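You operate a simulated robot arm through the tools that you are given. There is no shell and no other tool.

You run a simulated two-armed robot. Do the job below in one go: nothing can be reset, and whatever is moved stays where it is left.

JOB
Shut the blue outlet valve, let its air off and bolt it.
Fine: first turn the selector knob to its branch; hold its let-off button till the screen shows 0 kPa, then slide its bolt in. Selector back to line.

The check looks at the end state, three seconds after you hand in, the way a careful person would. Anything else that was tipped, shoved, dropped, spilled or broken makes it a failure.

ROBOT AND FRAMES
Two 7-joint arms with fingered hands on one trunk that stands fixed in place. Base frame: the origin is at the foot of the trunk, x ahead of it, y to its left, z up. Readings come in mm, degrees, newtons and seconds.
The left shoulder is at [70, 142, 1139], the right one opposite. With the tool pointing down near the work surface each hand reaches from about 360 to 780 mm from the base axis, measured 20 degrees to its own side. Payload 3.6 kg a hand.
The tool frame of a hand sits at the grasp point between the pads (the TCP): z along the fingers, y along the line on which they close. The tips reach 25 mm beyond it. Largest opening 88 mm; the body of the gripper starts 29 mm behind the TCP. The gripper is a hand of 5 fingers: y runs from the thumb to the fingers, the wrist lies at [-13, -97, -162] in the tool frame, and closing takes about 1.5 s.
Orientation is told as [roll, pitch, yaw] about the base's x, y, z axes, in that order, counted from this pose: with the fingers straight down and the wrist toward the robot, the tool's x, y and z point along [0, 1, 0], [1, 0, 0] and [0, 0, -1] of the base frame.

CONTROLS
- The arms move only by the tool servo_tool. It takes "left_moves", "right_moves" or both (then of equal length, played together; a hand with none holds still); each is a list that holds one entry, the list of rows, each a list of 6 numbers: the shift along the base's x, y, z in units of 250 mm (1.0 is 250 mm), then the turn, a rotation vector about the base's x, y, z in units of 90 degrees (1.0 is 90 degrees). In form: [[[tx, ty, tz, wx, wy, wz], ...]]. A call has 1 to 20 rows; each row is the pose to reach, as a shift and turn from the pose commanded when the call began. "left_gripper" and "right_gripper" are, for a hand that has rows, the finger opening in mm, from 0 to 88, set as the call begins (left out, the last holds). A call with a number of a shift or a turn outside -1 to 1 is refused whole. A row lasts 0.2 s, in which the tool goes at most 50 mm and 8.6 degrees; a call with a longer step from one row to the next is refused whole, and so is a gripper value outside its range. Where a pose cannot be reached the arm comes as near as it can. A force on the tool above 40 N (or 10 N above the force at the start of the call, whichever is more), or a blocked arm, ends the call early, and 0.2 s more pass. The fingers move at their own pace (about 72 mm/s each) and stop on an object; they squeeze with about 29 N. The grip force told is the motor's: it shows also when the fingers shut on nothing. Time passes only in rows, and 0.2 s behind the last, so rows that repeat a pose let the fingers close. It gives the time, the measured TCP pose, the force on the tool (base axes), the opening and the grip force at its end, in the units of the frame above (readings bear some noise), with the torque about the TCP (base axes, N m) and any sound that the robot's microphone picked up, and new pictures: "pictures" is both (left out), scene, wrist or none (wrist: the cameras of the hands that moved).
- Cameras (640 x 400 px; columns grow to the right, rows downward): "scene" is now at [120.9, -57.5, 1382.5]; the picture's right is [-0.65, -0.76, 0.00], its down [-0.32, 0.28, -0.91] and it looks along [0.69, -0.59, -0.43] (base axes); focal length 234 px, centre (320, 200). "left" rides on the left gripper at [-59, -79, -105] in its tool frame; the picture's right is [-0.73, -0.32, 0.61], its down [0.62, -0.68, 0.38] and it looks along [0.29, 0.66, 0.70] (tool axes); focal length 234 px, centre (320, 200). "right" rides on the right gripper at [59, -79, -105] in its tool frame; the picture's right is [-0.73, 0.32, -0.61], its down [-0.62, -0.68, 0.38] and it looks along [-0.29, 0.66, 0.70] (tool axes); focal length 234 px, centre (320, 200). There is no depth. A picture from a camera that has moved, and an enlarged one, comes with that camera's place and axes in the base frame and with its lens.
- slide_trunk(by): slides the trunk up (or, below 0, down) by that many mm; the arms and the scene camera ride with it, the base frame stays. It gives what a move gives, with no picture.
- set_fingers(index, middle, ring, little, thumb_bend, thumb_turn, hand): sets how far each is bent, from 0 (flat) to 100 (curled in); at 30 the hand is open as for a grip, at 70 the pads meet at the TCP. One left out holds its place. A second passes; each finger stops where it meets its share of the squeeze, and holds until it gets a number again. A gripper value or a shape takes the hand back. It gives what a move gives, with no picture; readings hold the bend of each and the force on index, middle, ring, little, thumb and palm. thumb_turn goes from beside the hand (0) to across from the fingers (100), as for a grip.
- grasp_type(shape, hand): the hand has 5 fingers and takes this shape, open, in about a second: jaw (thumb against the fingers, like two jaws); tri (thumb and two fingers); tip (a fingertip pinch); poke (one finger out to press); point (the index stretched); flat (the hand flat); cup (the hand cupped); fist (a fist). The gripper value then closes the fingers along that shape, each until it touches; the sizes above hold for jaw. It gives what a move gives, with no picture.
- turn_head(pan, tilt): turns the head with the scene camera to pan (to the left, within 86 degrees either way) and tilt (down, from -29 to 69), counted from straight ahead of the robot. It gives what a move gives, and a new picture of the scene camera.
- inspect(camera, box): a new picture of the part [left, top, right, bottom] of that camera's present view, enlarged. The clock stands still meanwhile.
- sign_off(): hands the job in; it is judged then, once.

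Places have to be worked out from the pictures, the camera data and where the tool is seen. Open the grippers and draw the arms clear of the work before you hand the job in, unless the task says otherwise.

The tools are called after "Emit:" as name(argument=value, ...) on one line, values as JSON. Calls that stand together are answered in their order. servo_tool: Moves the arms, as the interface text tells. Its arguments: {"type":"object","properties":{"left_moves":{"type":"array"},"left_gripper":{"type":"number"},"right_moves":{"type":"array"},"right_gripper":{"type":"number"},"pictures":{"type":"string","enum":["both","scene","wrist","none"]}},"required":[]} The other tools are called the same way: slide_trunk (by) slides the trunk up or down; grasp_type (shape, hand) gives the hand a shape; set_fingers (index, middle, ring, little, thumb_bend, thumb_turn, hand) moves the fingers one by one; turn_head (pan, tilt) turns the head that bears the scene camera; inspect (camera, box) takes an enlarged picture of a part of a camera's view; sign_off () hands the job in.

At the start:

```text
time_s: 0.0
left_ee_pos: [469.0, -60.5, 1241.3]
left_tcp_rot: [0.0, 0.0, 0.0]
left_force: [-0.3, -0.6, -1.1]
left_ft_torque: [0.0, 0.03, -0.01]
left_opening: 87.7
left_finger_force: 0.2
left_shape: jaw
left_bend: [30.0, 30.0, 30.0, 30.0, 30.0, 98.0]
left_finger forces: [0.0, 0.0, 0.0, 0.0, 0.1, 0.0]
right_ee_pos: [362.6, -451.5, 1324.6]
right_tcp_rot: [0.0, 0.0, 0.0]
right_force: [0.2, 0.2, 0.4]
right_ft_torque: [0.01, -0.02, 0.03]
right_opening: 87.4
right_finger_force: 0.1
right_shape: jaw
right_bend: [30.0, 30.0, 30.0, 30.0, 30.0, 98.0]
right_finger forces: [0.0, 0.0, 0.1, 0.0, 0.1, 0.1]
trunk travel left (down, up): [-675.0, 265.0]
head pan, tilt: [-40.7, 25.2]
```

scene: 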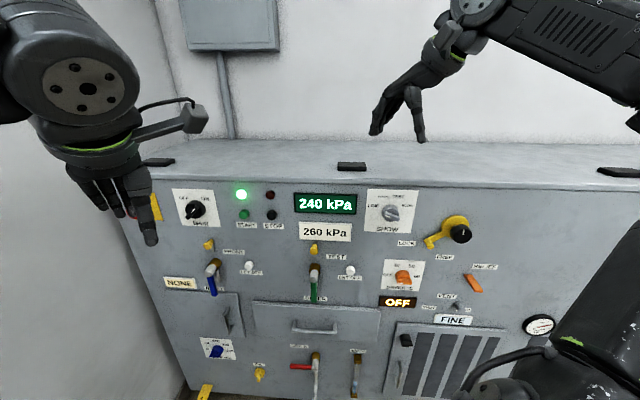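
right: 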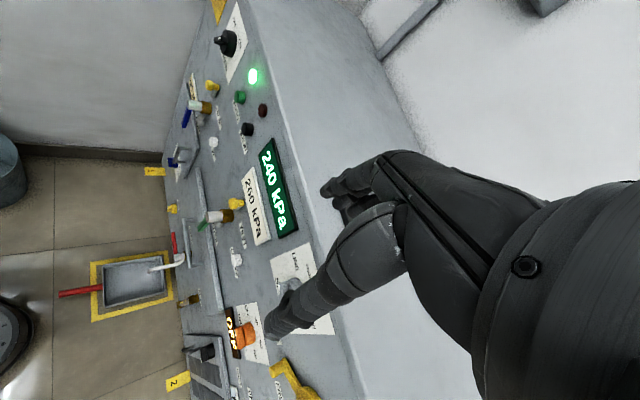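
left: 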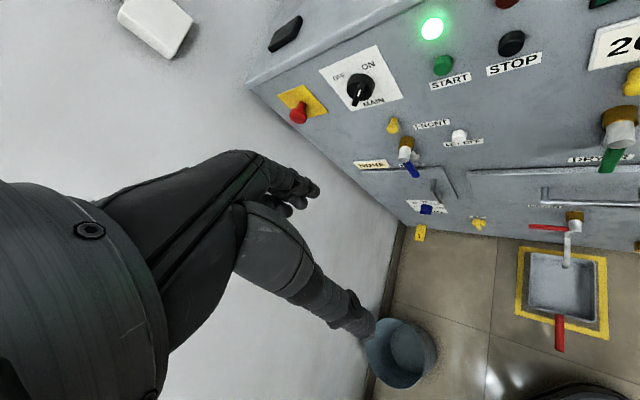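

I'll look closely at the panel first: the scene shows a blue valve on the left, a green one at the centre, a selector dial at the top right and a screen showing 240 kPa.

Emit:
inspect(camera="scene", box=[150, 170, 310, 270])

Emit:
inspect(camera="scene", box=[280, 170, 440, 270])

Emit:
inspect(camera="scene", box=[150, 260, 310, 360])

Emit:
inspect(camera="scene", box=[370, 200, 530, 300])

Emit:
inspect(camera="scene", box=[240, 300, 400, 400])

Emit:
inspect(camera="left", box=[320, 60, 640, 260])

Emit:
inspect(camera="right", box=[150, 0, 350, 400])

```text
4.00 times, centred on (230, 220) of scene
camera zoom: at [120.9, -57.5, 1382.5], right [-0.65, -0.76, 0.0], down [-0.32, 0.28, -0.91], along [0.69, -0.59, -0.43], focal length 936 px, centre (680, 120)
```

zoom: 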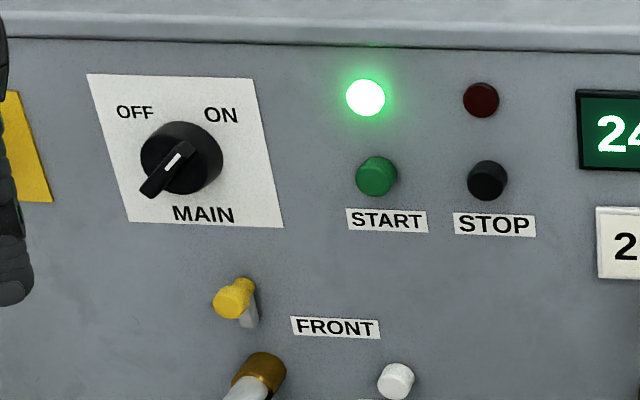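

```text
4.00 times, centred on (360, 220) of scene
camera zoom: at [120.9, -57.5, 1382.5], right [-0.65, -0.76, 0.0], down [-0.32, 0.28, -0.91], along [0.69, -0.59, -0.43], focal length 936 px, centre (160, 120)
```

zoom: 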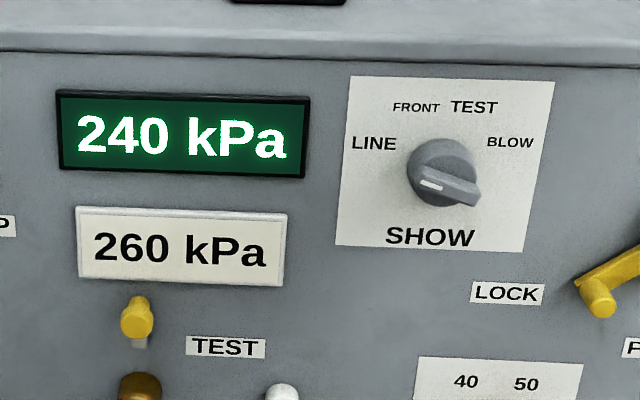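

```text
4.00 times, centred on (230, 310) of scene
camera zoom: at [120.9, -57.5, 1382.5], right [-0.65, -0.76, 0.0], down [-0.32, 0.28, -0.91], along [0.69, -0.59, -0.43], focal length 936 px, centre (680, -240)
```

zoom: 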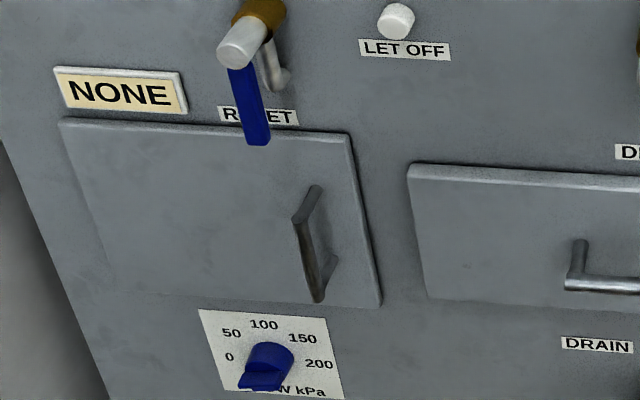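

```text
4.00 times, centred on (450, 250) of scene
camera zoom: at [120.9, -57.5, 1382.5], right [-0.65, -0.76, 0.0], down [-0.32, 0.28, -0.91], along [0.69, -0.59, -0.43], focal length 936 px, centre (-200, 0)
```

zoom: 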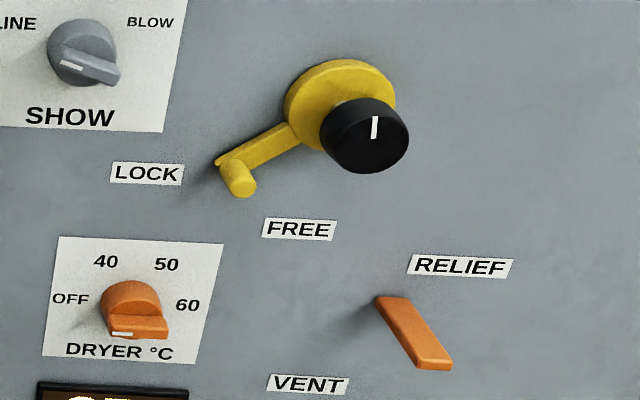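

```text
4.00 times, centred on (320, 350) of scene
camera zoom: at [120.9, -57.5, 1382.5], right [-0.65, -0.76, 0.0], down [-0.32, 0.28, -0.91], along [0.69, -0.59, -0.43], focal length 936 px, centre (320, -400)
```

zoom: 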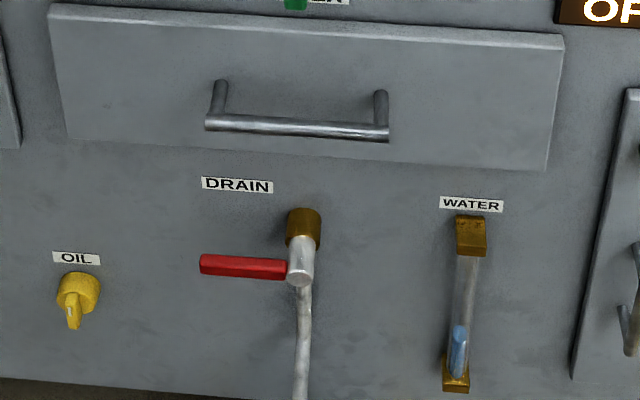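

```text
2.00 times, centred on (480, 160) of left
camera zoom: at [390.0, -118.2, 1347.3], right [-0.32, -0.73, -0.61], down [-0.68, 0.62, -0.38], along [0.66, 0.29, -0.7], focal length 468 px, centre (0, 280)
```

zoom: 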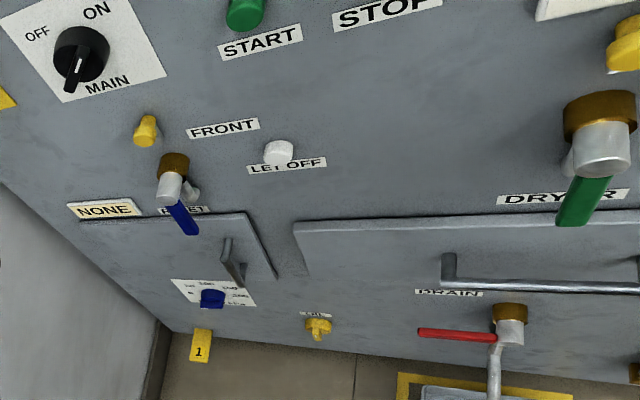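

```text
1.00 times, centred on (250, 200) of right (not enlarged: the box is as wide or as high as the picture)
camera zoom: at [283.0, -391.4, 1428.8], right [0.32, -0.73, 0.61], down [-0.68, -0.62, -0.38], along [0.66, -0.29, -0.7], focal length 234 px, centre (390, 200)
```

zoom: 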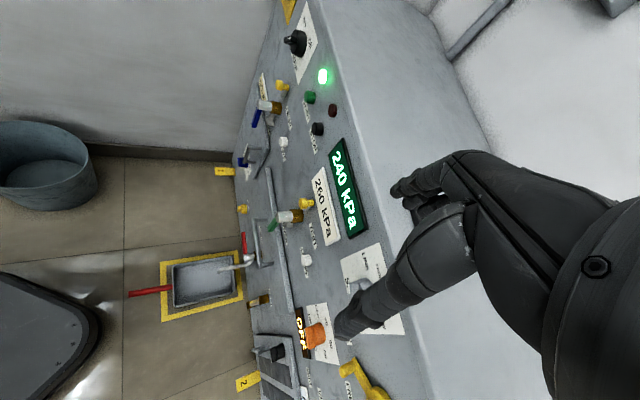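

The blue valve's labels need a closer look, so I zoom further on the blue valve, the green valve and the selector.

Emit:
inspect(camera="scene", box=[190, 230, 270, 280])

Emit:
inspect(camera="scene", box=[290, 240, 370, 310])

Emit:
inspect(camera="scene", box=[360, 185, 424, 235])

Emit:
inspect(camera="left", box=[370, 100, 490, 175])

Emit:
inspect(camera="scene", box=[380, 280, 560, 400])

Emit:
inspect(camera="scene", box=[190, 330, 270, 380])

```text
8.00 times, centred on (230, 255) of scene
camera zoom: at [120.9, -57.5, 1382.5], right [-0.65, -0.76, 0.0], down [-0.32, 0.28, -0.91], along [0.69, -0.59, -0.43], focal length 1871 px, centre (1040, -240)
```

zoom: 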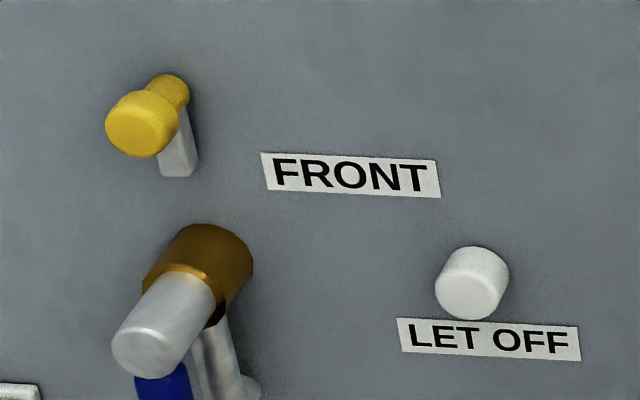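

```text
5.71 times, centred on (330, 275) of scene
camera zoom: at [120.9, -57.5, 1382.5], right [-0.65, -0.76, 0.0], down [-0.32, 0.28, -0.91], along [0.69, -0.59, -0.43], focal length 1337 px, centre (263, -229)
```

zoom: 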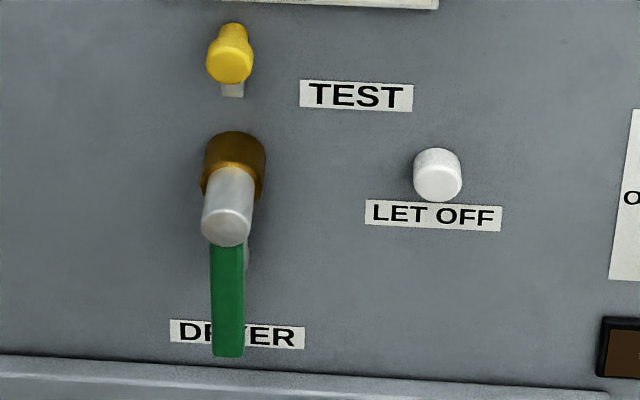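

```text
8.00 times, centred on (392, 210) of scene
camera zoom: at [120.9, -57.5, 1382.5], right [-0.65, -0.76, 0.0], down [-0.32, 0.28, -0.91], along [0.69, -0.59, -0.43], focal length 1871 px, centre (-256, 120)
```

zoom: 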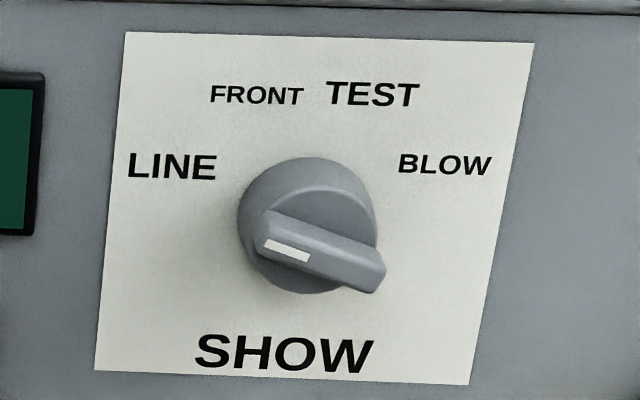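

```text
5.33 times, centred on (430, 138) of left
camera zoom: at [390.0, -118.2, 1347.3], right [-0.32, -0.73, -0.61], down [-0.68, 0.62, -0.38], along [0.66, 0.29, -0.7], focal length 1249 px, centre (-267, 533)
```

zoom: 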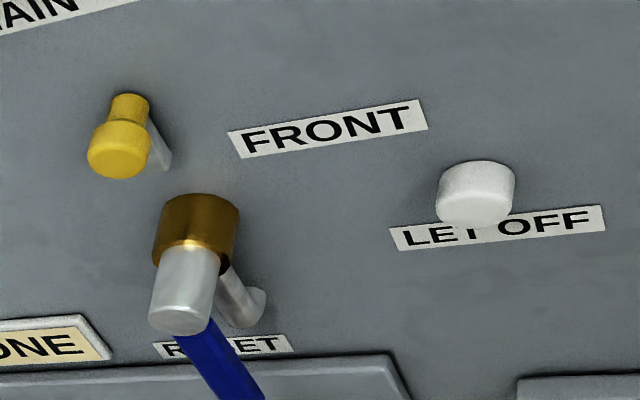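

```text
3.33 times, centred on (470, 340) of scene
camera zoom: at [120.9, -57.5, 1382.5], right [-0.65, -0.76, 0.0], down [-0.32, 0.28, -0.91], along [0.69, -0.59, -0.43], focal length 780 px, centre (-180, -267)
```

zoom: 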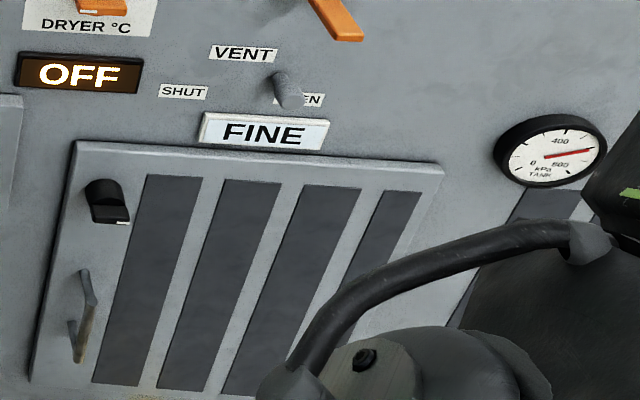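

```text
8.00 times, centred on (230, 355) of scene
camera zoom: at [120.9, -57.5, 1382.5], right [-0.65, -0.76, 0.0], down [-0.32, 0.28, -0.91], along [0.69, -0.59, -0.43], focal length 1871 px, centre (1040, -1040)
```

zoom: 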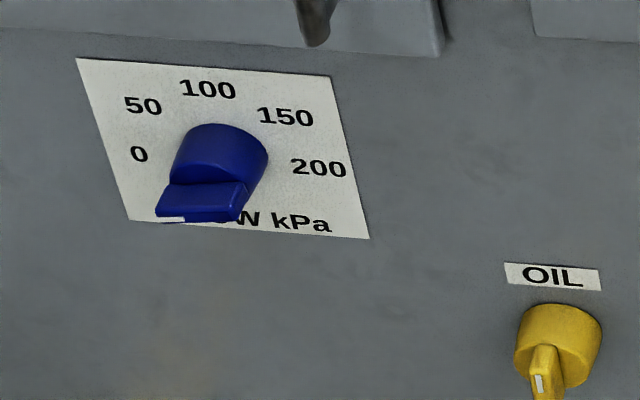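

The blue valve sits in the FRONT group (yellow bolt above it, FRONT label, white LET OFF button), and the selector is at LINE. I work out the panel as a vertical plane about 690–700 mm away at azimuth −44°. I bring the left wrist camera closer to see the blue valve, staying about 200 mm off the panel.

Emit:
servo_tool(left_moves=[[[0.039, -0.065, -0.131, 0, 0, -0.056], [0.079, -0.13, -0.261, 0, 0, -0.111], [0.118, -0.195, -0.392, 0, 0, -0.167], [0.157, -0.26, -0.523, 0, 0, -0.222], [0.197, -0.325, -0.653, 0, 0, -0.278], [0.236, -0.39, -0.784, 0, 0, -0.333], [0.236, -0.39, -0.784, 0, 0, -0.333]]])

```text
time_s: 1.6
left_ee_pos: [526.7, -157.1, 1044.9]
left_tcp_rot: [0.1, -0.1, -30.0]
left_force: [0.0, -0.4, 0.2]
left_ft_torque: [-0.03, -0.01, 0.0]
left_opening: 87.7
left_finger_force: 0.1
left_shape: jaw
left_bend: [30.0, 30.0, 30.0, 30.0, 30.0, 98.0]
left_finger forces: [0.1, 0.0, 0.0, 0.0, 0.1, 0.1]
right_ee_pos: [361.9, -451.0, 1324.7]
right_tcp_rot: [0.0, -0.1, 0.0]
right_force: [0.6, -0.2, 0.3]
right_ft_torque: [0.01, -0.02, 0.02]
right_opening: 87.6
right_finger_force: 0.1
right_shape: jaw
right_bend: [30.0, 30.0, 30.0, 30.0, 30.0, 98.0]
right_finger forces: [0.0, 0.0, 0.0, 0.0, 0.0, 0.0]
trunk travel left (down, up): [-675.0, 265.0]
head pan, tilt: [-40.7, 25.2]
camera scene: at [120.5, -57.3, 1382.6], right [-0.65, -0.76, 0.0], down [-0.32, 0.28, -0.91], along [0.69, -0.59, -0.42], focal length 234 px, centre (320, 200)
camera left: at [428.5, -168.3, 1149.6], right [-0.64, -0.47, -0.61], down [-0.28, 0.88, -0.38], along [0.71, -0.08, -0.7], focal length 234 px, centre (320, 200)
```

scene: 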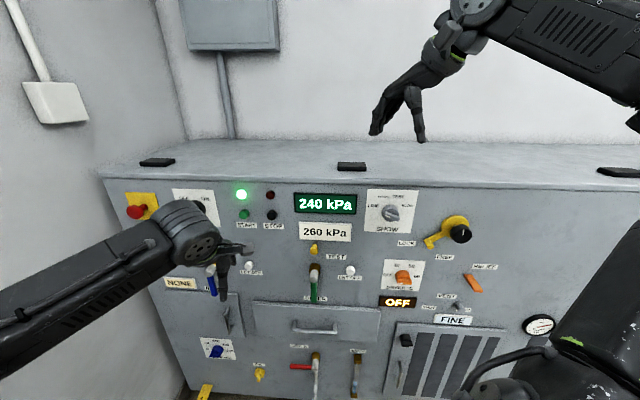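
left: 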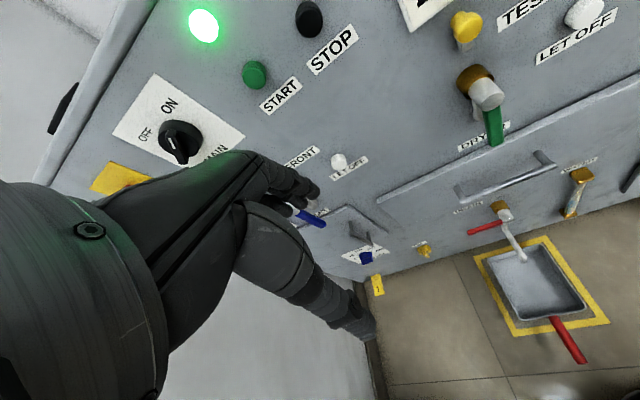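

The left hand hides the blue valve, but triangulation from the earlier views gives the FRONT LET OFF button near [708,-268,880] and the TEST one near [480,-488,885], so the panel faces about azimuth 135°. I park the left arm away from the panel.

Emit:
servo_tool(left_moves=[[[-0.084, 0.137, 0.06, 0, 0, 0], [-0.168, 0.274, 0.12, 0, 0, 0], [-0.252, 0.411, 0.18, 0, 0, 0], [-0.336, 0.549, 0.24, 0, 0, 0], [-0.42, 0.686, 0.3, 0, 0, 0], [-0.504, 0.823, 0.36, 0, 0, 0], [-0.588, 0.96, 0.42, 0, 0, 0], [-0.588, 0.96, 0.42, 0, 0, 0]]], pictures="scene")

```text
time_s: 3.4
left_ee_pos: [384.3, 81.3, 1149.2]
left_tcp_rot: [0.0, 0.1, -30.0]
left_force: [0.9, 0.1, 0.9]
left_ft_torque: [0.01, 0.05, 0.0]
left_opening: 88.0
left_finger_force: 0.0
left_shape: jaw
left_bend: [30.0, 30.0, 30.0, 30.0, 30.0, 98.0]
left_finger forces: [0.0, 0.0, 0.0, 0.1, 0.0, 0.0]
right_ee_pos: [363.3, -452.1, 1323.5]
right_tcp_rot: [0.1, 0.1, 0.1]
right_force: [0.5, -0.8, 0.2]
right_ft_torque: [-0.01, -0.01, 0.03]
right_opening: 87.5
right_finger_force: 0.0
right_shape: jaw
right_bend: [30.0, 30.0, 30.0, 30.0, 30.0, 98.0]
right_finger forces: [0.0, 0.0, 0.0, 0.0, 0.1, 0.0]
trunk travel left (down, up): [-675.0, 265.0]
head pan, tilt: [-40.7, 25.2]
camera scene: at [121.8, -58.4, 1382.4], right [-0.65, -0.76, 0.0], down [-0.32, 0.28, -0.9], along [0.69, -0.59, -0.43], focal length 234 px, centre (320, 200)
```

scene: 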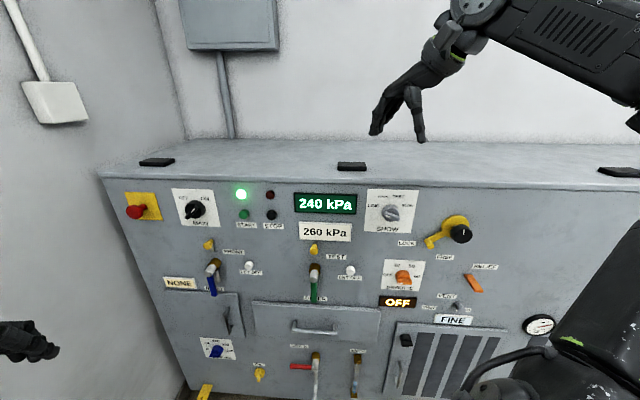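

The view is clear now. I pull the right hand back from the panel a bit, then lower the trunk for better reach and a second vantage point.

Emit:
servo_tool(right_moves=[[[-0.1, 0.1, 0, 0, 0, 0], [-0.2, 0.2, 0, 0, 0, 0], [-0.28, 0.28, 0, 0, 0, 0], [-0.28, 0.28, 0, 0, 0, 0]]], pictures="wrist")

Emit:
slide_trunk(by=-150)

Emit:
turn_head(pan=-40.7, tilt=22)

```text
time_s: 4.4
left_ee_pos: [383.7, 82.5, 1149.0]
left_tcp_rot: [0.0, 0.0, -30.0]
left_force: [0.4, 0.5, 0.0]
left_ft_torque: [-0.01, 0.01, 0.0]
left_opening: 88.1
left_finger_force: 0.0
left_shape: jaw
left_bend: [30.0, 30.0, 30.0, 30.0, 30.0, 98.0]
left_finger forces: [0.0, 0.0, 0.0, 0.1, 0.1, 0.0]
right_ee_pos: [292.0, -380.1, 1324.5]
right_tcp_rot: [-0.1, 0.0, 0.0]
right_force: [0.7, -0.4, -0.1]
right_ft_torque: [0.01, 0.02, -0.01]
right_opening: 87.9
right_finger_force: 0.0
right_shape: jaw
right_bend: [30.0, 30.0, 30.0, 30.0, 30.0, 98.0]
right_finger forces: [0.1, 0.0, 0.0, 0.1, 0.1, 0.0]
trunk travel left (down, up): [-675.0, 265.0]
head pan, tilt: [-40.7, 25.2]
camera right: at [213.6, -320.1, 1428.6], right [0.32, -0.73, 0.61], down [-0.68, -0.62, -0.38], along [0.66, -0.29, -0.7], focal length 234 px, centre (320, 200)
```

right: 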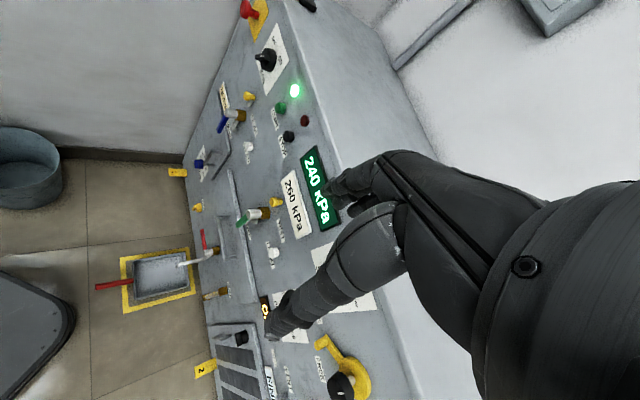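

```text
time_s: 6.2
left_ee_pos: [384.4, 82.2, 1000.5]
left_tcp_rot: [0.0, -0.1, -29.9]
left_force: [-0.2, -0.1, -0.2]
left_ft_torque: [0.03, 0.01, -0.03]
left_opening: 87.8
left_finger_force: 0.0
left_shape: jaw
left_bend: [30.0, 30.0, 30.0, 30.0, 30.0, 98.0]
left_finger forces: [0.1, 0.1, 0.0, 0.1, 0.1, 0.0]
right_ee_pos: [292.2, -379.7, 1174.9]
right_tcp_rot: [0.0, -0.1, 0.0]
right_force: [-0.7, 0.7, -0.1]
right_ft_torque: [0.01, 0.0, 0.0]
right_opening: 87.6
right_finger_force: 0.1
right_shape: jaw
right_bend: [30.0, 30.0, 30.0, 30.0, 30.0, 98.0]
right_finger forces: [0.1, 0.1, 0.0, 0.0, 0.1, 0.0]
trunk travel left (down, up): [-525.0, 415.0]
head pan, tilt: [-40.7, 25.2]
```

```text
time_s: 6.8
left_ee_pos: [383.6, 81.9, 998.2]
left_tcp_rot: [0.0, 0.0, -30.0]
left_force: [0.3, -0.9, -0.5]
left_ft_torque: [-0.03, 0.0, -0.02]
left_opening: 87.8
left_finger_force: 0.0
left_shape: jaw
left_bend: [30.0, 30.0, 30.0, 30.0, 30.0, 98.0]
left_finger forces: [0.0, 0.1, 0.0, 0.1, 0.0, 0.1]
right_ee_pos: [292.0, -379.3, 1175.9]
right_tcp_rot: [0.0, 0.0, 0.0]
right_force: [-0.3, -0.4, 0.4]
right_ft_torque: [0.01, -0.02, 0.0]
right_opening: 87.7
right_finger_force: 0.0
right_shape: jaw
right_bend: [30.0, 30.0, 30.0, 30.0, 30.0, 98.0]
right_finger forces: [0.0, 0.1, 0.0, 0.0, 0.0, 0.0]
trunk travel left (down, up): [-525.0, 415.0]
head pan, tilt: [-40.7, 22.0]
camera scene: at [121.5, -57.9, 1237.6], right [-0.65, -0.76, 0.0], down [-0.28, 0.24, -0.93], along [0.7, -0.6, -0.37], focal length 234 px, centre (320, 200)
```

scene: 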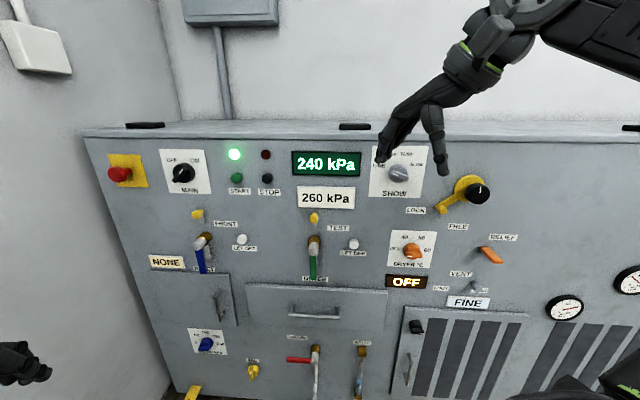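

The camera now sees the panel more squarely. I take enlarged views for measuring and understanding the blue valve group and the selector.

Emit:
inspect(camera="scene", box=[180, 200, 260, 250])

Emit:
inspect(camera="scene", box=[160, 200, 280, 275])

Emit:
inspect(camera="scene", box=[360, 140, 440, 190])

Emit:
inspect(camera="scene", box=[280, 200, 400, 275])

Emit:
inspect(camera="scene", box=[240, 330, 400, 400])

```text
8.00 times, centred on (220, 225) of scene
camera zoom: at [121.5, -57.9, 1237.6], right [-0.65, -0.76, 0.0], down [-0.28, 0.24, -0.93], along [0.7, -0.6, -0.37], focal length 1871 px, centre (1120, 0)
```

zoom: 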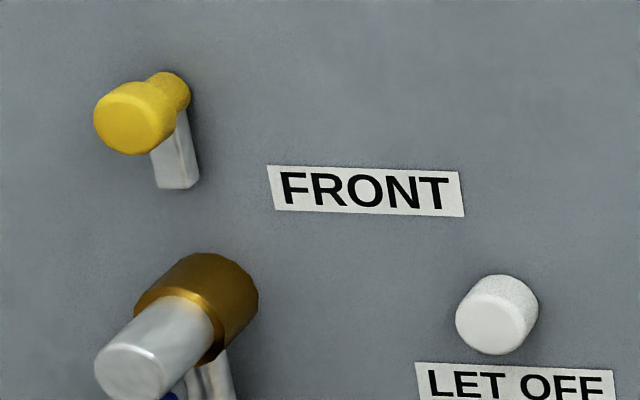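

```text
5.33 times, centred on (220, 238) of scene
camera zoom: at [121.5, -57.9, 1237.6], right [-0.65, -0.76, 0.0], down [-0.28, 0.24, -0.93], along [0.7, -0.6, -0.37], focal length 1248 px, centre (853, 0)
```

zoom: 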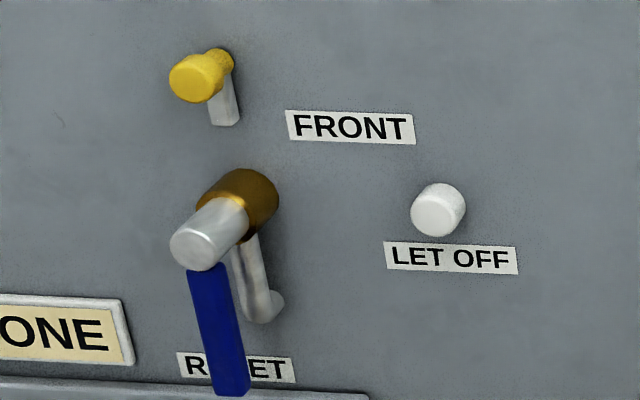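

```text
8.00 times, centred on (400, 165) of scene
camera zoom: at [121.5, -57.9, 1237.6], right [-0.65, -0.76, 0.0], down [-0.28, 0.24, -0.93], along [0.7, -0.6, -0.37], focal length 1871 px, centre (-320, 480)
```

zoom: 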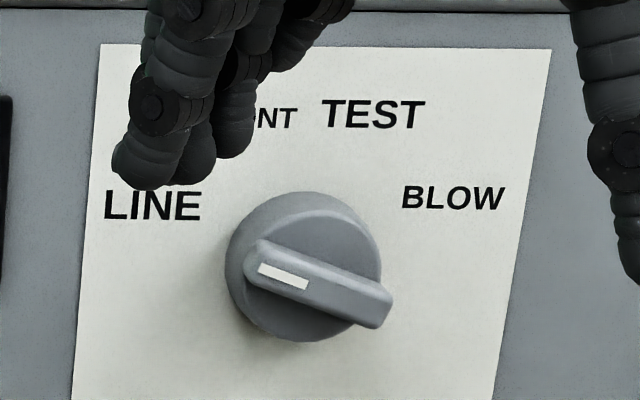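

```text
5.33 times, centred on (340, 238) of scene
camera zoom: at [121.5, -57.9, 1237.6], right [-0.65, -0.76, 0.0], down [-0.28, 0.24, -0.93], along [0.7, -0.6, -0.37], focal length 1248 px, centre (213, 0)
```

zoom: 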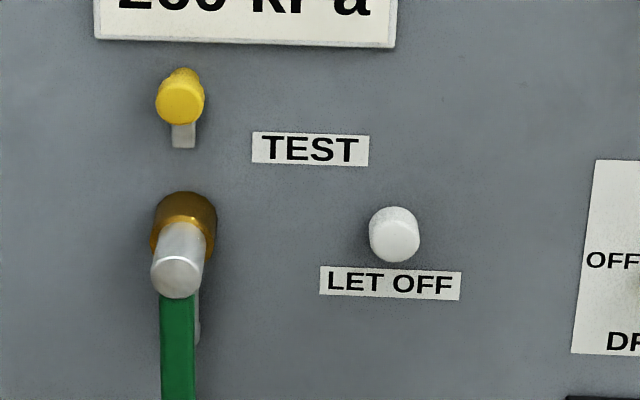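

```text
4.00 times, centred on (320, 365) of scene
camera zoom: at [121.5, -57.9, 1237.6], right [-0.65, -0.76, 0.0], down [-0.28, 0.24, -0.93], along [0.7, -0.6, -0.37], focal length 936 px, centre (320, -460)
```

zoom: 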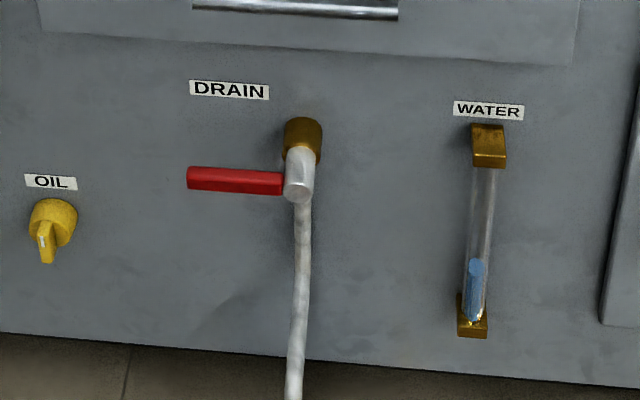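

I place things in a panel frame (depth w along [0.707,-0.707,0], u to the viewer's right): panel face w≈696, selector axis u≈102, z≈1085, valve axis u≈-421, z≈883, bolt knob u≈-424, z≈961, LET OFF u≈-312, z≈880. Now I turn the right hand so that its fingers point straight at the panel, stopping ~100 mm before the selector.

Emit:
servo_tool(right_moves=[[[0.0189, -0.0354, -0.0277, -0.0301, -0.0726, -0.0301], [0.0378, -0.0708, -0.0554, -0.0602, -0.1452, -0.0602], [0.0568, -0.1062, -0.0831, -0.0902, -0.2178, -0.0902], [0.0757, -0.1415, -0.1108, -0.1203, -0.2905, -0.1203], [0.0946, -0.1769, -0.1385, -0.1504, -0.3631, -0.1504], [0.1135, -0.2123, -0.1662, -0.1805, -0.4357, -0.1805], [0.1325, -0.2477, -0.1938, -0.2105, -0.5083, -0.2105], [0.1514, -0.2831, -0.2215, -0.2406, -0.5809, -0.2406], [0.1703, -0.3185, -0.2492, -0.2707, -0.6535, -0.2707], [0.1892, -0.3538, -0.2769, -0.3008, -0.7262, -0.3008], [0.2082, -0.3892, -0.3046, -0.3308, -0.7988, -0.3308], [0.2271, -0.4246, -0.3323, -0.3609, -0.8714, -0.3609], [0.246, -0.46, -0.36, -0.391, -0.944, -0.391], [0.246, -0.46, -0.36, -0.391, -0.944, -0.391]]])

```text
time_s: 9.8
left_ee_pos: [382.2, 82.1, 999.6]
left_tcp_rot: [0.0, 0.0, -30.0]
left_force: [0.4, -0.2, 0.0]
left_ft_torque: [0.02, 0.03, 0.01]
left_opening: 87.7
left_finger_force: 0.0
left_shape: jaw
left_bend: [30.0, 30.0, 30.0, 30.0, 30.0, 98.0]
left_finger forces: [0.1, 0.0, 0.0, 0.0, 0.1, 0.0]
right_ee_pos: [354.8, -494.7, 1084.2]
right_tcp_rot: [152.8, -89.8, 162.2]
right_force: [0.2, 0.3, -0.7]
right_ft_torque: [-0.04, -0.03, 0.0]
right_opening: 87.8
right_finger_force: 0.0
right_shape: jaw
right_bend: [30.0, 30.0, 30.0, 30.0, 30.0, 98.0]
right_finger forces: [0.0, 0.0, 0.1, 0.1, 0.0, 0.0]
right hand out of reach, approached as far as the arm can: row 8, 9, 10, 11, 12
trunk travel left (down, up): [-525.0, 415.0]
head pan, tilt: [-40.7, 22.0]
camera scene: at [121.2, -58.0, 1237.6], right [-0.65, -0.76, 0.0], down [-0.28, 0.24, -0.93], along [0.7, -0.6, -0.37], focal length 234 px, centre (320, 200)
camera right: at [322.7, -378.4, 1004.7], right [-0.94, -0.08, 0.32], down [-0.17, -0.71, -0.68], along [0.29, -0.7, 0.66], focal length 234 px, centre (320, 200)
```

scene: 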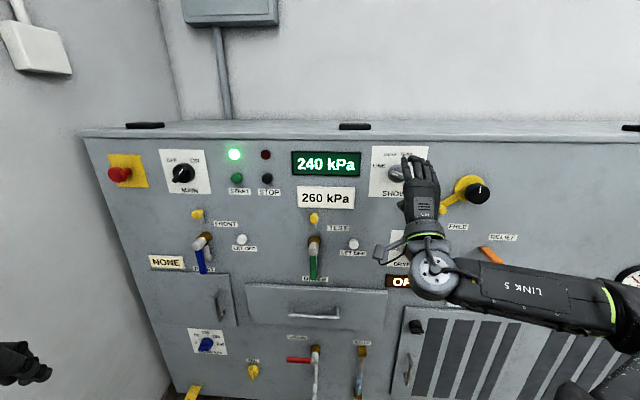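
right: 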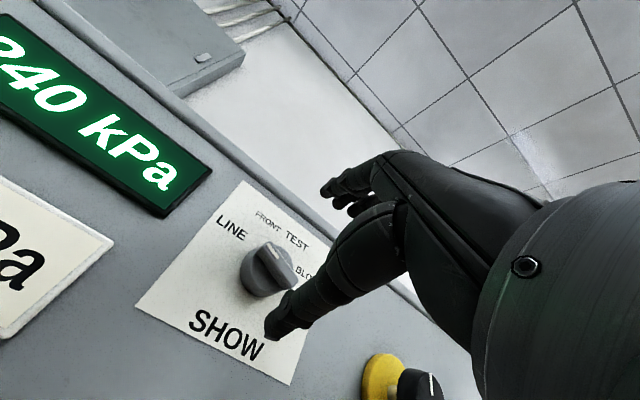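

The hand now faces the selector and the pose was reached. I zoom the wrist camera on the selector to check the bar's shape and angle.

Emit:
inspect(camera="right", box=[190, 190, 350, 390])

Emit:
inspect(camera="scene", box=[360, 130, 480, 230])

```text
2.00 times, centred on (270, 290) of right
camera zoom: at [322.7, -378.4, 1004.7], right [-0.94, -0.08, 0.32], down [-0.17, -0.71, -0.68], along [0.29, -0.7, 0.66], focal length 468 px, centre (420, 20)
```

zoom: 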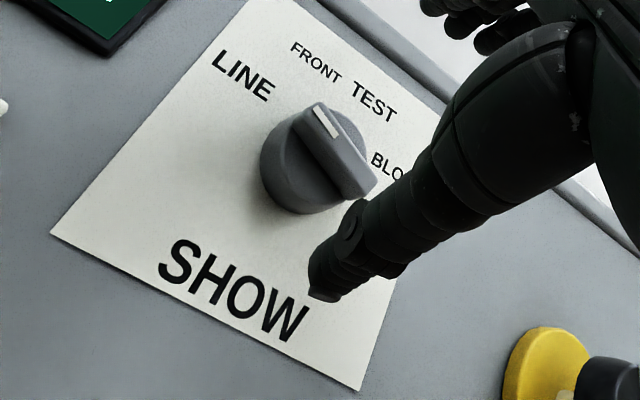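

```text
4.00 times, centred on (420, 180) of scene
camera zoom: at [121.2, -58.0, 1237.6], right [-0.65, -0.76, 0.0], down [-0.28, 0.24, -0.93], along [0.7, -0.6, -0.37], focal length 936 px, centre (-80, 280)
```

zoom: 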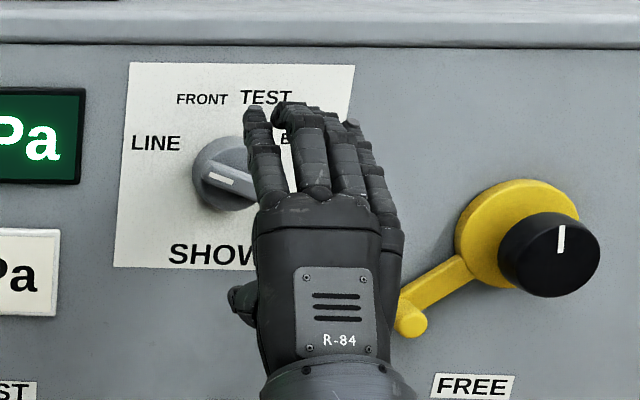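

The fingers sit above and the thumb below the bar's line. I test away from the panel whether the wrist can roll from +25° (bar at LINE) to +72° (FRONT) about the knob axis.

Emit:
servo_tool(right_moves=[[[0, 0, 0, 0.055, -0.055, 0], [0, 0, 0, 0.11, -0.11, 0], [0, 0, 0, 0.165, -0.165, 0], [0, 0, 0, 0.22, -0.22, 0], [0, 0, 0, 0.275, -0.275, 0], [0, 0, 0, 0.33, -0.33, 0], [0, 0, 0, 0.385, -0.385, 0], [0, 0, 0, 0.44, -0.44, 0], [0, 0, 0, 0.495, -0.495, 0], [0, 0, 0, 0.55, -0.55, 0], [0, 0, 0, 0.55, -0.55, 0]]])

```text
time_s: 12.2
left_ee_pos: [384.0, 83.2, 1000.4]
left_tcp_rot: [0.0, 0.0, -30.0]
left_force: [0.1, 0.2, 0.5]
left_ft_torque: [-0.01, 0.0, -0.03]
left_opening: 87.7
left_finger_force: 0.2
left_shape: jaw
left_bend: [30.0, 30.0, 30.0, 30.0, 30.0, 98.0]
left_finger forces: [0.0, 0.1, 0.0, 0.0, 0.0, 0.0]
right_ee_pos: [313.5, -540.0, 998.9]
right_tcp_rot: [92.2, -21.9, -134.8]
right_force: [0.3, 0.4, 1.3]
right_ft_torque: [0.01, 0.01, 0.0]
right_opening: 87.6
right_finger_force: 0.1
right_shape: jaw
right_bend: [30.0, 30.0, 30.0, 30.0, 30.0, 98.0]
right_finger forces: [0.0, 0.1, 0.0, 0.0, 0.0, 0.0]
right hand out of reach, approached as far as the arm can: row 5, 6, 7, 8, 9, 10, 11
trunk travel left (down, up): [-525.0, 415.0]
head pan, tilt: [-40.7, 22.0]
camera scene: at [121.7, -58.2, 1237.6], right [-0.65, -0.76, 0.0], down [-0.28, 0.24, -0.93], along [0.7, -0.6, -0.38], focal length 234 px, centre (320, 200)
camera right: at [304.1, -397.5, 1018.9], right [-0.82, 0.0, -0.58], down [0.58, 0.0, -0.82], along [0.0, -1.0, 0.0], focal length 234 px, centre (320, 200)
```

scene: 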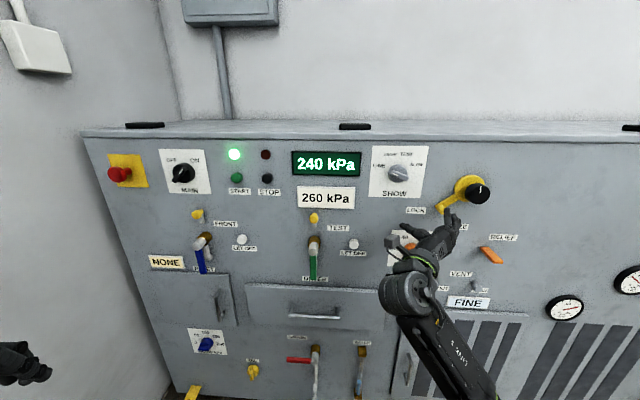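
right: 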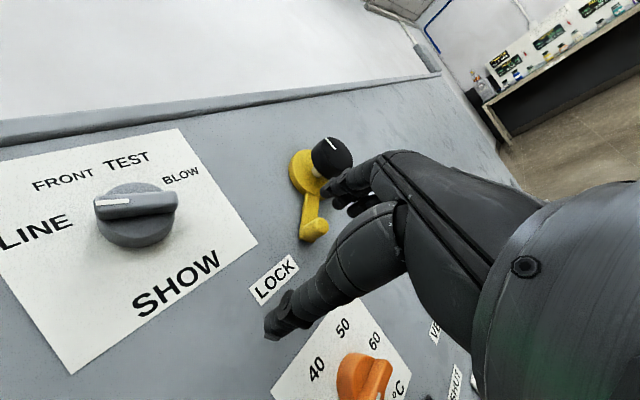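

Rolling clockwise that far is out of the right arm's reach, so I undo the roll. Then I will look at a one-finger shape for pushing the knob, valve handle, button and bolt.

Emit:
servo_tool(right_moves=[[[0, 0, 0, -0.055, 0.055, 0], [0, 0, 0, -0.11, 0.11, 0], [0, 0, 0, -0.165, 0.165, 0], [0, 0, 0, -0.22, 0.22, 0], [0, 0, 0, -0.275, 0.275, 0], [0, 0, 0, -0.33, 0.33, 0], [0, 0, 0, -0.385, 0.385, 0], [0, 0, 0, -0.44, 0.44, 0], [0, 0, 0, -0.495, 0.495, 0], [0, 0, 0, -0.55, 0.55, 0], [0, 0, 0, -0.55, 0.55, 0]]], pictures="none")

Emit:
grasp_type(shape="poke", hand="right")

Emit:
inspect(camera="scene", box=[340, 110, 500, 230])

Emit:
inspect(camera="right", box=[0, 0, 640, 400])

```text
time_s: 14.6
left_ee_pos: [383.5, 83.4, 998.3]
left_tcp_rot: [0.0, 0.0, -30.0]
left_force: [-0.1, -0.4, 0.7]
left_ft_torque: [0.01, -0.01, 0.01]
left_opening: 88.0
left_finger_force: 0.1
left_shape: jaw
left_bend: [30.0, 30.0, 30.0, 30.0, 30.0, 98.0]
left_finger forces: [0.1, 0.1, 0.0, 0.0, 0.1, 0.0]
right_ee_pos: [314.2, -536.7, 997.3]
right_tcp_rot: [-81.6, -88.0, 39.0]
right_force: [0.3, 0.1, 0.4]
right_ft_torque: [-0.02, 0.01, 0.0]
right_opening: 88.0
right_finger_force: 0.1
right_shape: jaw
right_bend: [30.0, 30.0, 30.0, 30.0, 30.0, 98.0]
right_finger forces: [0.0, 0.0, 0.1, 0.0, 0.0, 0.1]
trunk travel left (down, up): [-525.0, 415.0]
head pan, tilt: [-40.7, 22.0]
```

```text
time_s: 15.5
left_ee_pos: [384.4, 83.7, 999.2]
left_tcp_rot: [0.1, 0.0, -30.1]
left_force: [-0.4, 0.0, -0.3]
left_ft_torque: [0.0, 0.0, -0.02]
left_opening: 88.1
left_finger_force: 0.0
left_shape: jaw
left_bend: [30.0, 30.0, 30.0, 30.0, 30.0, 98.0]
left_finger forces: [0.0, 0.1, 0.1, 0.0, 0.0, 0.0]
right_ee_pos: [313.7, -536.2, 998.3]
right_tcp_rot: [-81.2, -88.0, 38.6]
right_force: [0.1, 1.0, -0.6]
right_ft_torque: [0.02, 0.01, -0.01]
right_opening: 0.3
right_finger_force: 0.0
right_shape: poke
right_bend: [70.0, 70.0, 99.0, 99.0, 100.0, 100.0]
right_finger forces: [0.0, 0.1, 0.0, 0.0, 0.1, 0.0]
trunk travel left (down, up): [-525.0, 415.0]
head pan, tilt: [-40.7, 22.0]
```

```text
3.33 times, centred on (420, 170) of scene
camera zoom: at [121.5, -57.9, 1237.6], right [-0.65, -0.76, 0.0], down [-0.28, 0.24, -0.93], along [0.7, -0.6, -0.37], focal length 780 px, centre (-13, 300)
```

zoom: 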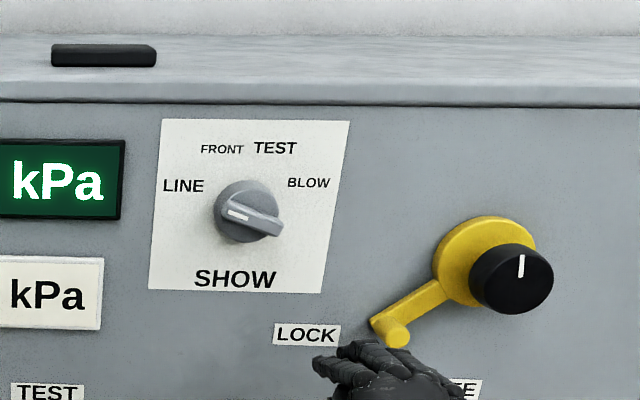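

```text
1.00 times, centred on (320, 200) of right (not enlarged: the box is as wide or as high as the picture)
camera zoom: at [274.8, -423.1, 916.4], right [-0.93, -0.12, 0.35], down [-0.16, -0.73, -0.66], along [0.33, -0.67, 0.66], focal length 234 px, centre (320, 200)
```

zoom: 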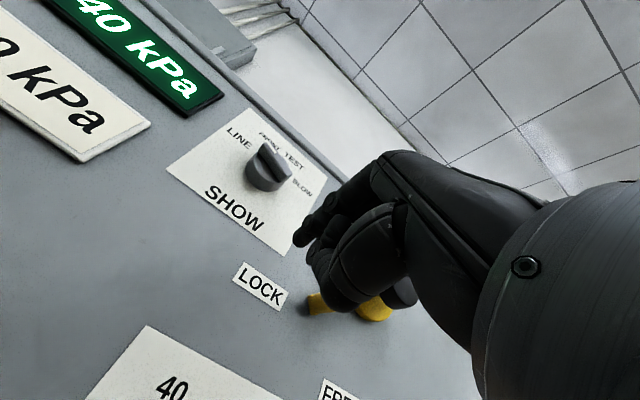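

The roll stopped short and the arm has resettled at about [314,-536,998]. Since roll range to the right is limited, I'll clamp the selector's round body instead: start rolled 30° left, then turn clockwise 45°. I return the hand to jaw and move to standoff with the −30° roll.

Emit:
grasp_type(shape="jaw", hand="right")

Emit:
servo_tool(right_moves=[[[0.031, 0.032, 0.069, -0.044, 0.044, -0.005], [0.062, 0.065, 0.139, -0.088, 0.088, -0.011], [0.094, 0.097, 0.208, -0.132, 0.132, -0.016], [0.125, 0.13, 0.278, -0.176, 0.176, -0.021], [0.156, 0.162, 0.347, -0.22, 0.22, -0.027], [0.156, 0.162, 0.347, -0.22, 0.22, -0.027]]])

```text
time_s: 16.4
left_ee_pos: [382.6, 83.3, 1000.6]
left_tcp_rot: [-0.1, 0.0, -30.1]
left_force: [-0.5, 1.0, 0.1]
left_ft_torque: [-0.01, 0.04, -0.01]
left_opening: 87.8
left_finger_force: 0.2
left_shape: jaw
left_bend: [30.0, 30.0, 30.0, 30.0, 30.0, 98.0]
left_finger forces: [0.0, 0.0, 0.1, 0.0, 0.0, 0.1]
right_ee_pos: [313.5, -537.7, 997.2]
right_tcp_rot: [-81.3, -88.1, 38.6]
right_force: [0.2, -0.1, 0.7]
right_ft_torque: [0.01, -0.02, 0.02]
right_opening: 87.8
right_finger_force: 0.0
right_shape: jaw
right_bend: [30.0, 30.0, 30.0, 30.0, 30.0, 98.0]
right_finger forces: [0.0, 0.0, 0.0, 0.0, 0.1, 0.0]
trunk travel left (down, up): [-525.0, 415.0]
head pan, tilt: [-40.7, 22.0]
```

```text
time_s: 17.8
left_ee_pos: [383.8, 81.8, 998.9]
left_tcp_rot: [0.0, 0.1, -30.0]
left_force: [0.4, -0.1, 0.0]
left_ft_torque: [0.01, -0.01, 0.02]
left_opening: 87.6
left_finger_force: 0.0
left_shape: jaw
left_bend: [30.0, 30.0, 30.0, 30.0, 30.0, 98.0]
left_finger forces: [0.0, 0.0, 0.1, 0.1, 0.1, 0.1]
right_ee_pos: [352.6, -496.5, 1084.0]
right_tcp_rot: [-88.3, -60.0, 43.2]
right_force: [0.4, -0.7, 0.0]
right_ft_torque: [0.02, -0.02, 0.02]
right_opening: 87.8
right_finger_force: 0.0
right_shape: jaw
right_bend: [30.0, 30.0, 30.0, 30.0, 30.0, 98.0]
right_finger forces: [0.1, 0.0, 0.0, 0.0, 0.1, 0.0]
trunk travel left (down, up): [-525.0, 415.0]
head pan, tilt: [-40.7, 22.0]
camera scene: at [121.4, -58.1, 1237.6], right [-0.65, -0.76, 0.0], down [-0.28, 0.24, -0.93], along [0.7, -0.6, -0.37], focal length 234 px, centre (320, 200)
camera right: at [286.1, -411.9, 986.6], right [-0.75, 0.1, 0.65], down [-0.36, -0.89, -0.28], along [0.55, -0.45, 0.7], focal length 234 px, centre (320, 200)
```

scene: 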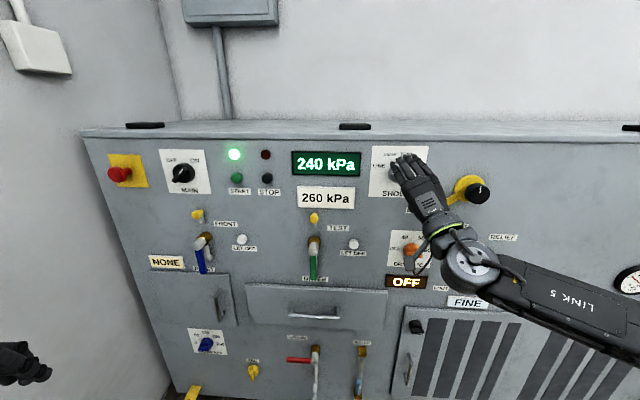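
right: 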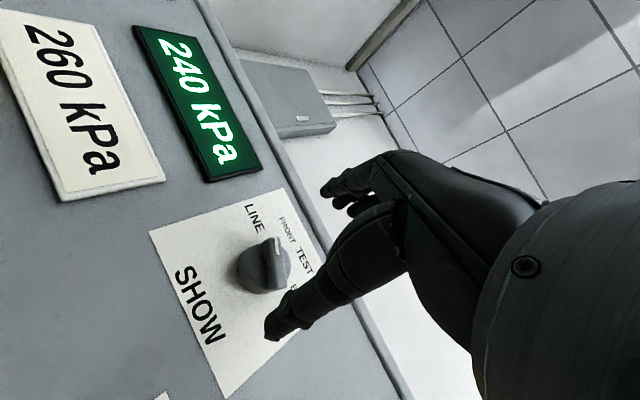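

Pose is good (fingers aimed straight at the panel, roll −30°). I advance 40 mm along the panel normal, then check alignment around the knob.

Emit:
servo_tool(right_moves=[[[0.028, -0.028, 0.001, 0, 0, 0], [0.056, -0.057, 0.002, 0, 0, 0], [0.085, -0.085, 0.004, 0, 0, 0], [0.113, -0.113, 0.006, 0, 0, 0], [0.113, -0.113, 0.006, 0, 0, 0]]])

Emit:
inspect(camera="scene", box=[360, 130, 456, 190])

Emit:
inspect(camera="right", box=[180, 160, 400, 380])

```text
time_s: 19.0
left_ee_pos: [382.2, 82.8, 999.9]
left_tcp_rot: [0.1, 0.1, -29.9]
left_force: [0.2, -0.8, 0.1]
left_ft_torque: [0.01, -0.01, -0.03]
left_opening: 87.6
left_finger_force: 0.0
left_shape: jaw
left_bend: [30.0, 30.0, 30.0, 30.0, 30.0, 98.0]
left_finger forces: [0.0, 0.0, 0.1, 0.0, 0.1, 0.0]
right_ee_pos: [382.2, -525.2, 1085.3]
right_tcp_rot: [-88.5, -60.1, 43.4]
right_force: [-0.2, 0.2, 0.5]
right_ft_torque: [-0.04, -0.01, 0.02]
right_opening: 87.8
right_finger_force: 0.0
right_shape: jaw
right_bend: [30.0, 30.0, 30.0, 30.0, 30.0, 98.0]
right_finger forces: [0.0, 0.0, 0.1, 0.0, 0.0, 0.0]
trunk travel left (down, up): [-525.0, 415.0]
head pan, tilt: [-40.7, 22.0]
camera scene: at [121.3, -57.8, 1237.6], right [-0.65, -0.76, 0.0], down [-0.28, 0.24, -0.93], along [0.7, -0.6, -0.37], focal length 234 px, centre (320, 200)
camera right: at [315.1, -440.4, 988.4], right [-0.75, 0.1, 0.65], down [-0.36, -0.89, -0.28], along [0.55, -0.45, 0.7], focal length 234 px, centre (320, 200)
```

scene: 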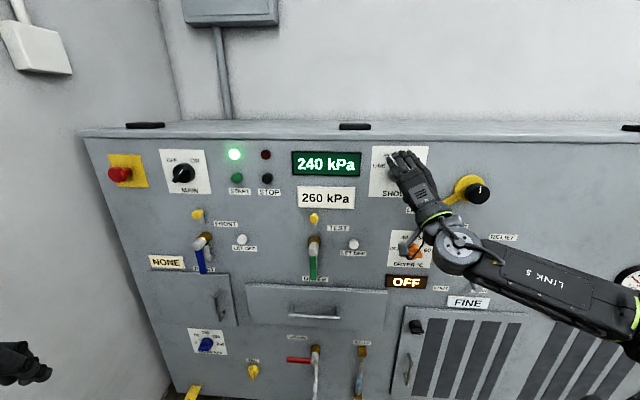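
right: 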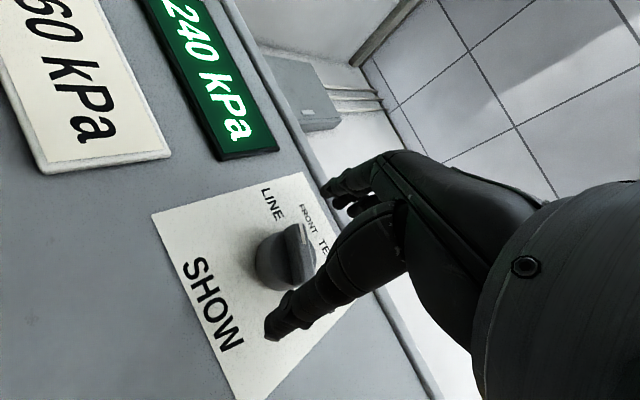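

```text
6.67 times, centred on (408, 160) of scene
camera zoom: at [121.3, -57.8, 1237.6], right [-0.65, -0.76, 0.0], down [-0.28, 0.24, -0.93], along [0.7, -0.6, -0.37], focal length 1559 px, centre (-267, 467)
```

zoom: 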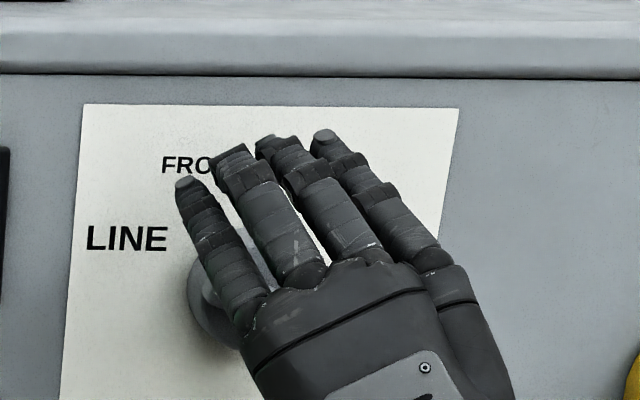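

```text
1.82 times, centred on (290, 270) of right
camera zoom: at [315.1, -440.4, 988.4], right [-0.75, 0.1, 0.65], down [-0.36, -0.89, -0.28], along [0.55, -0.45, 0.7], focal length 426 px, centre (374, 73)
```

zoom: 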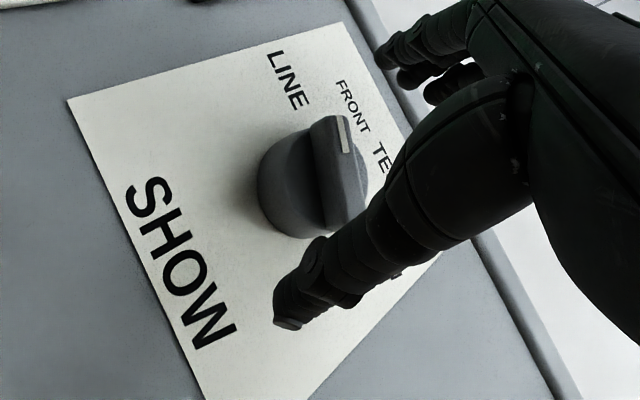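

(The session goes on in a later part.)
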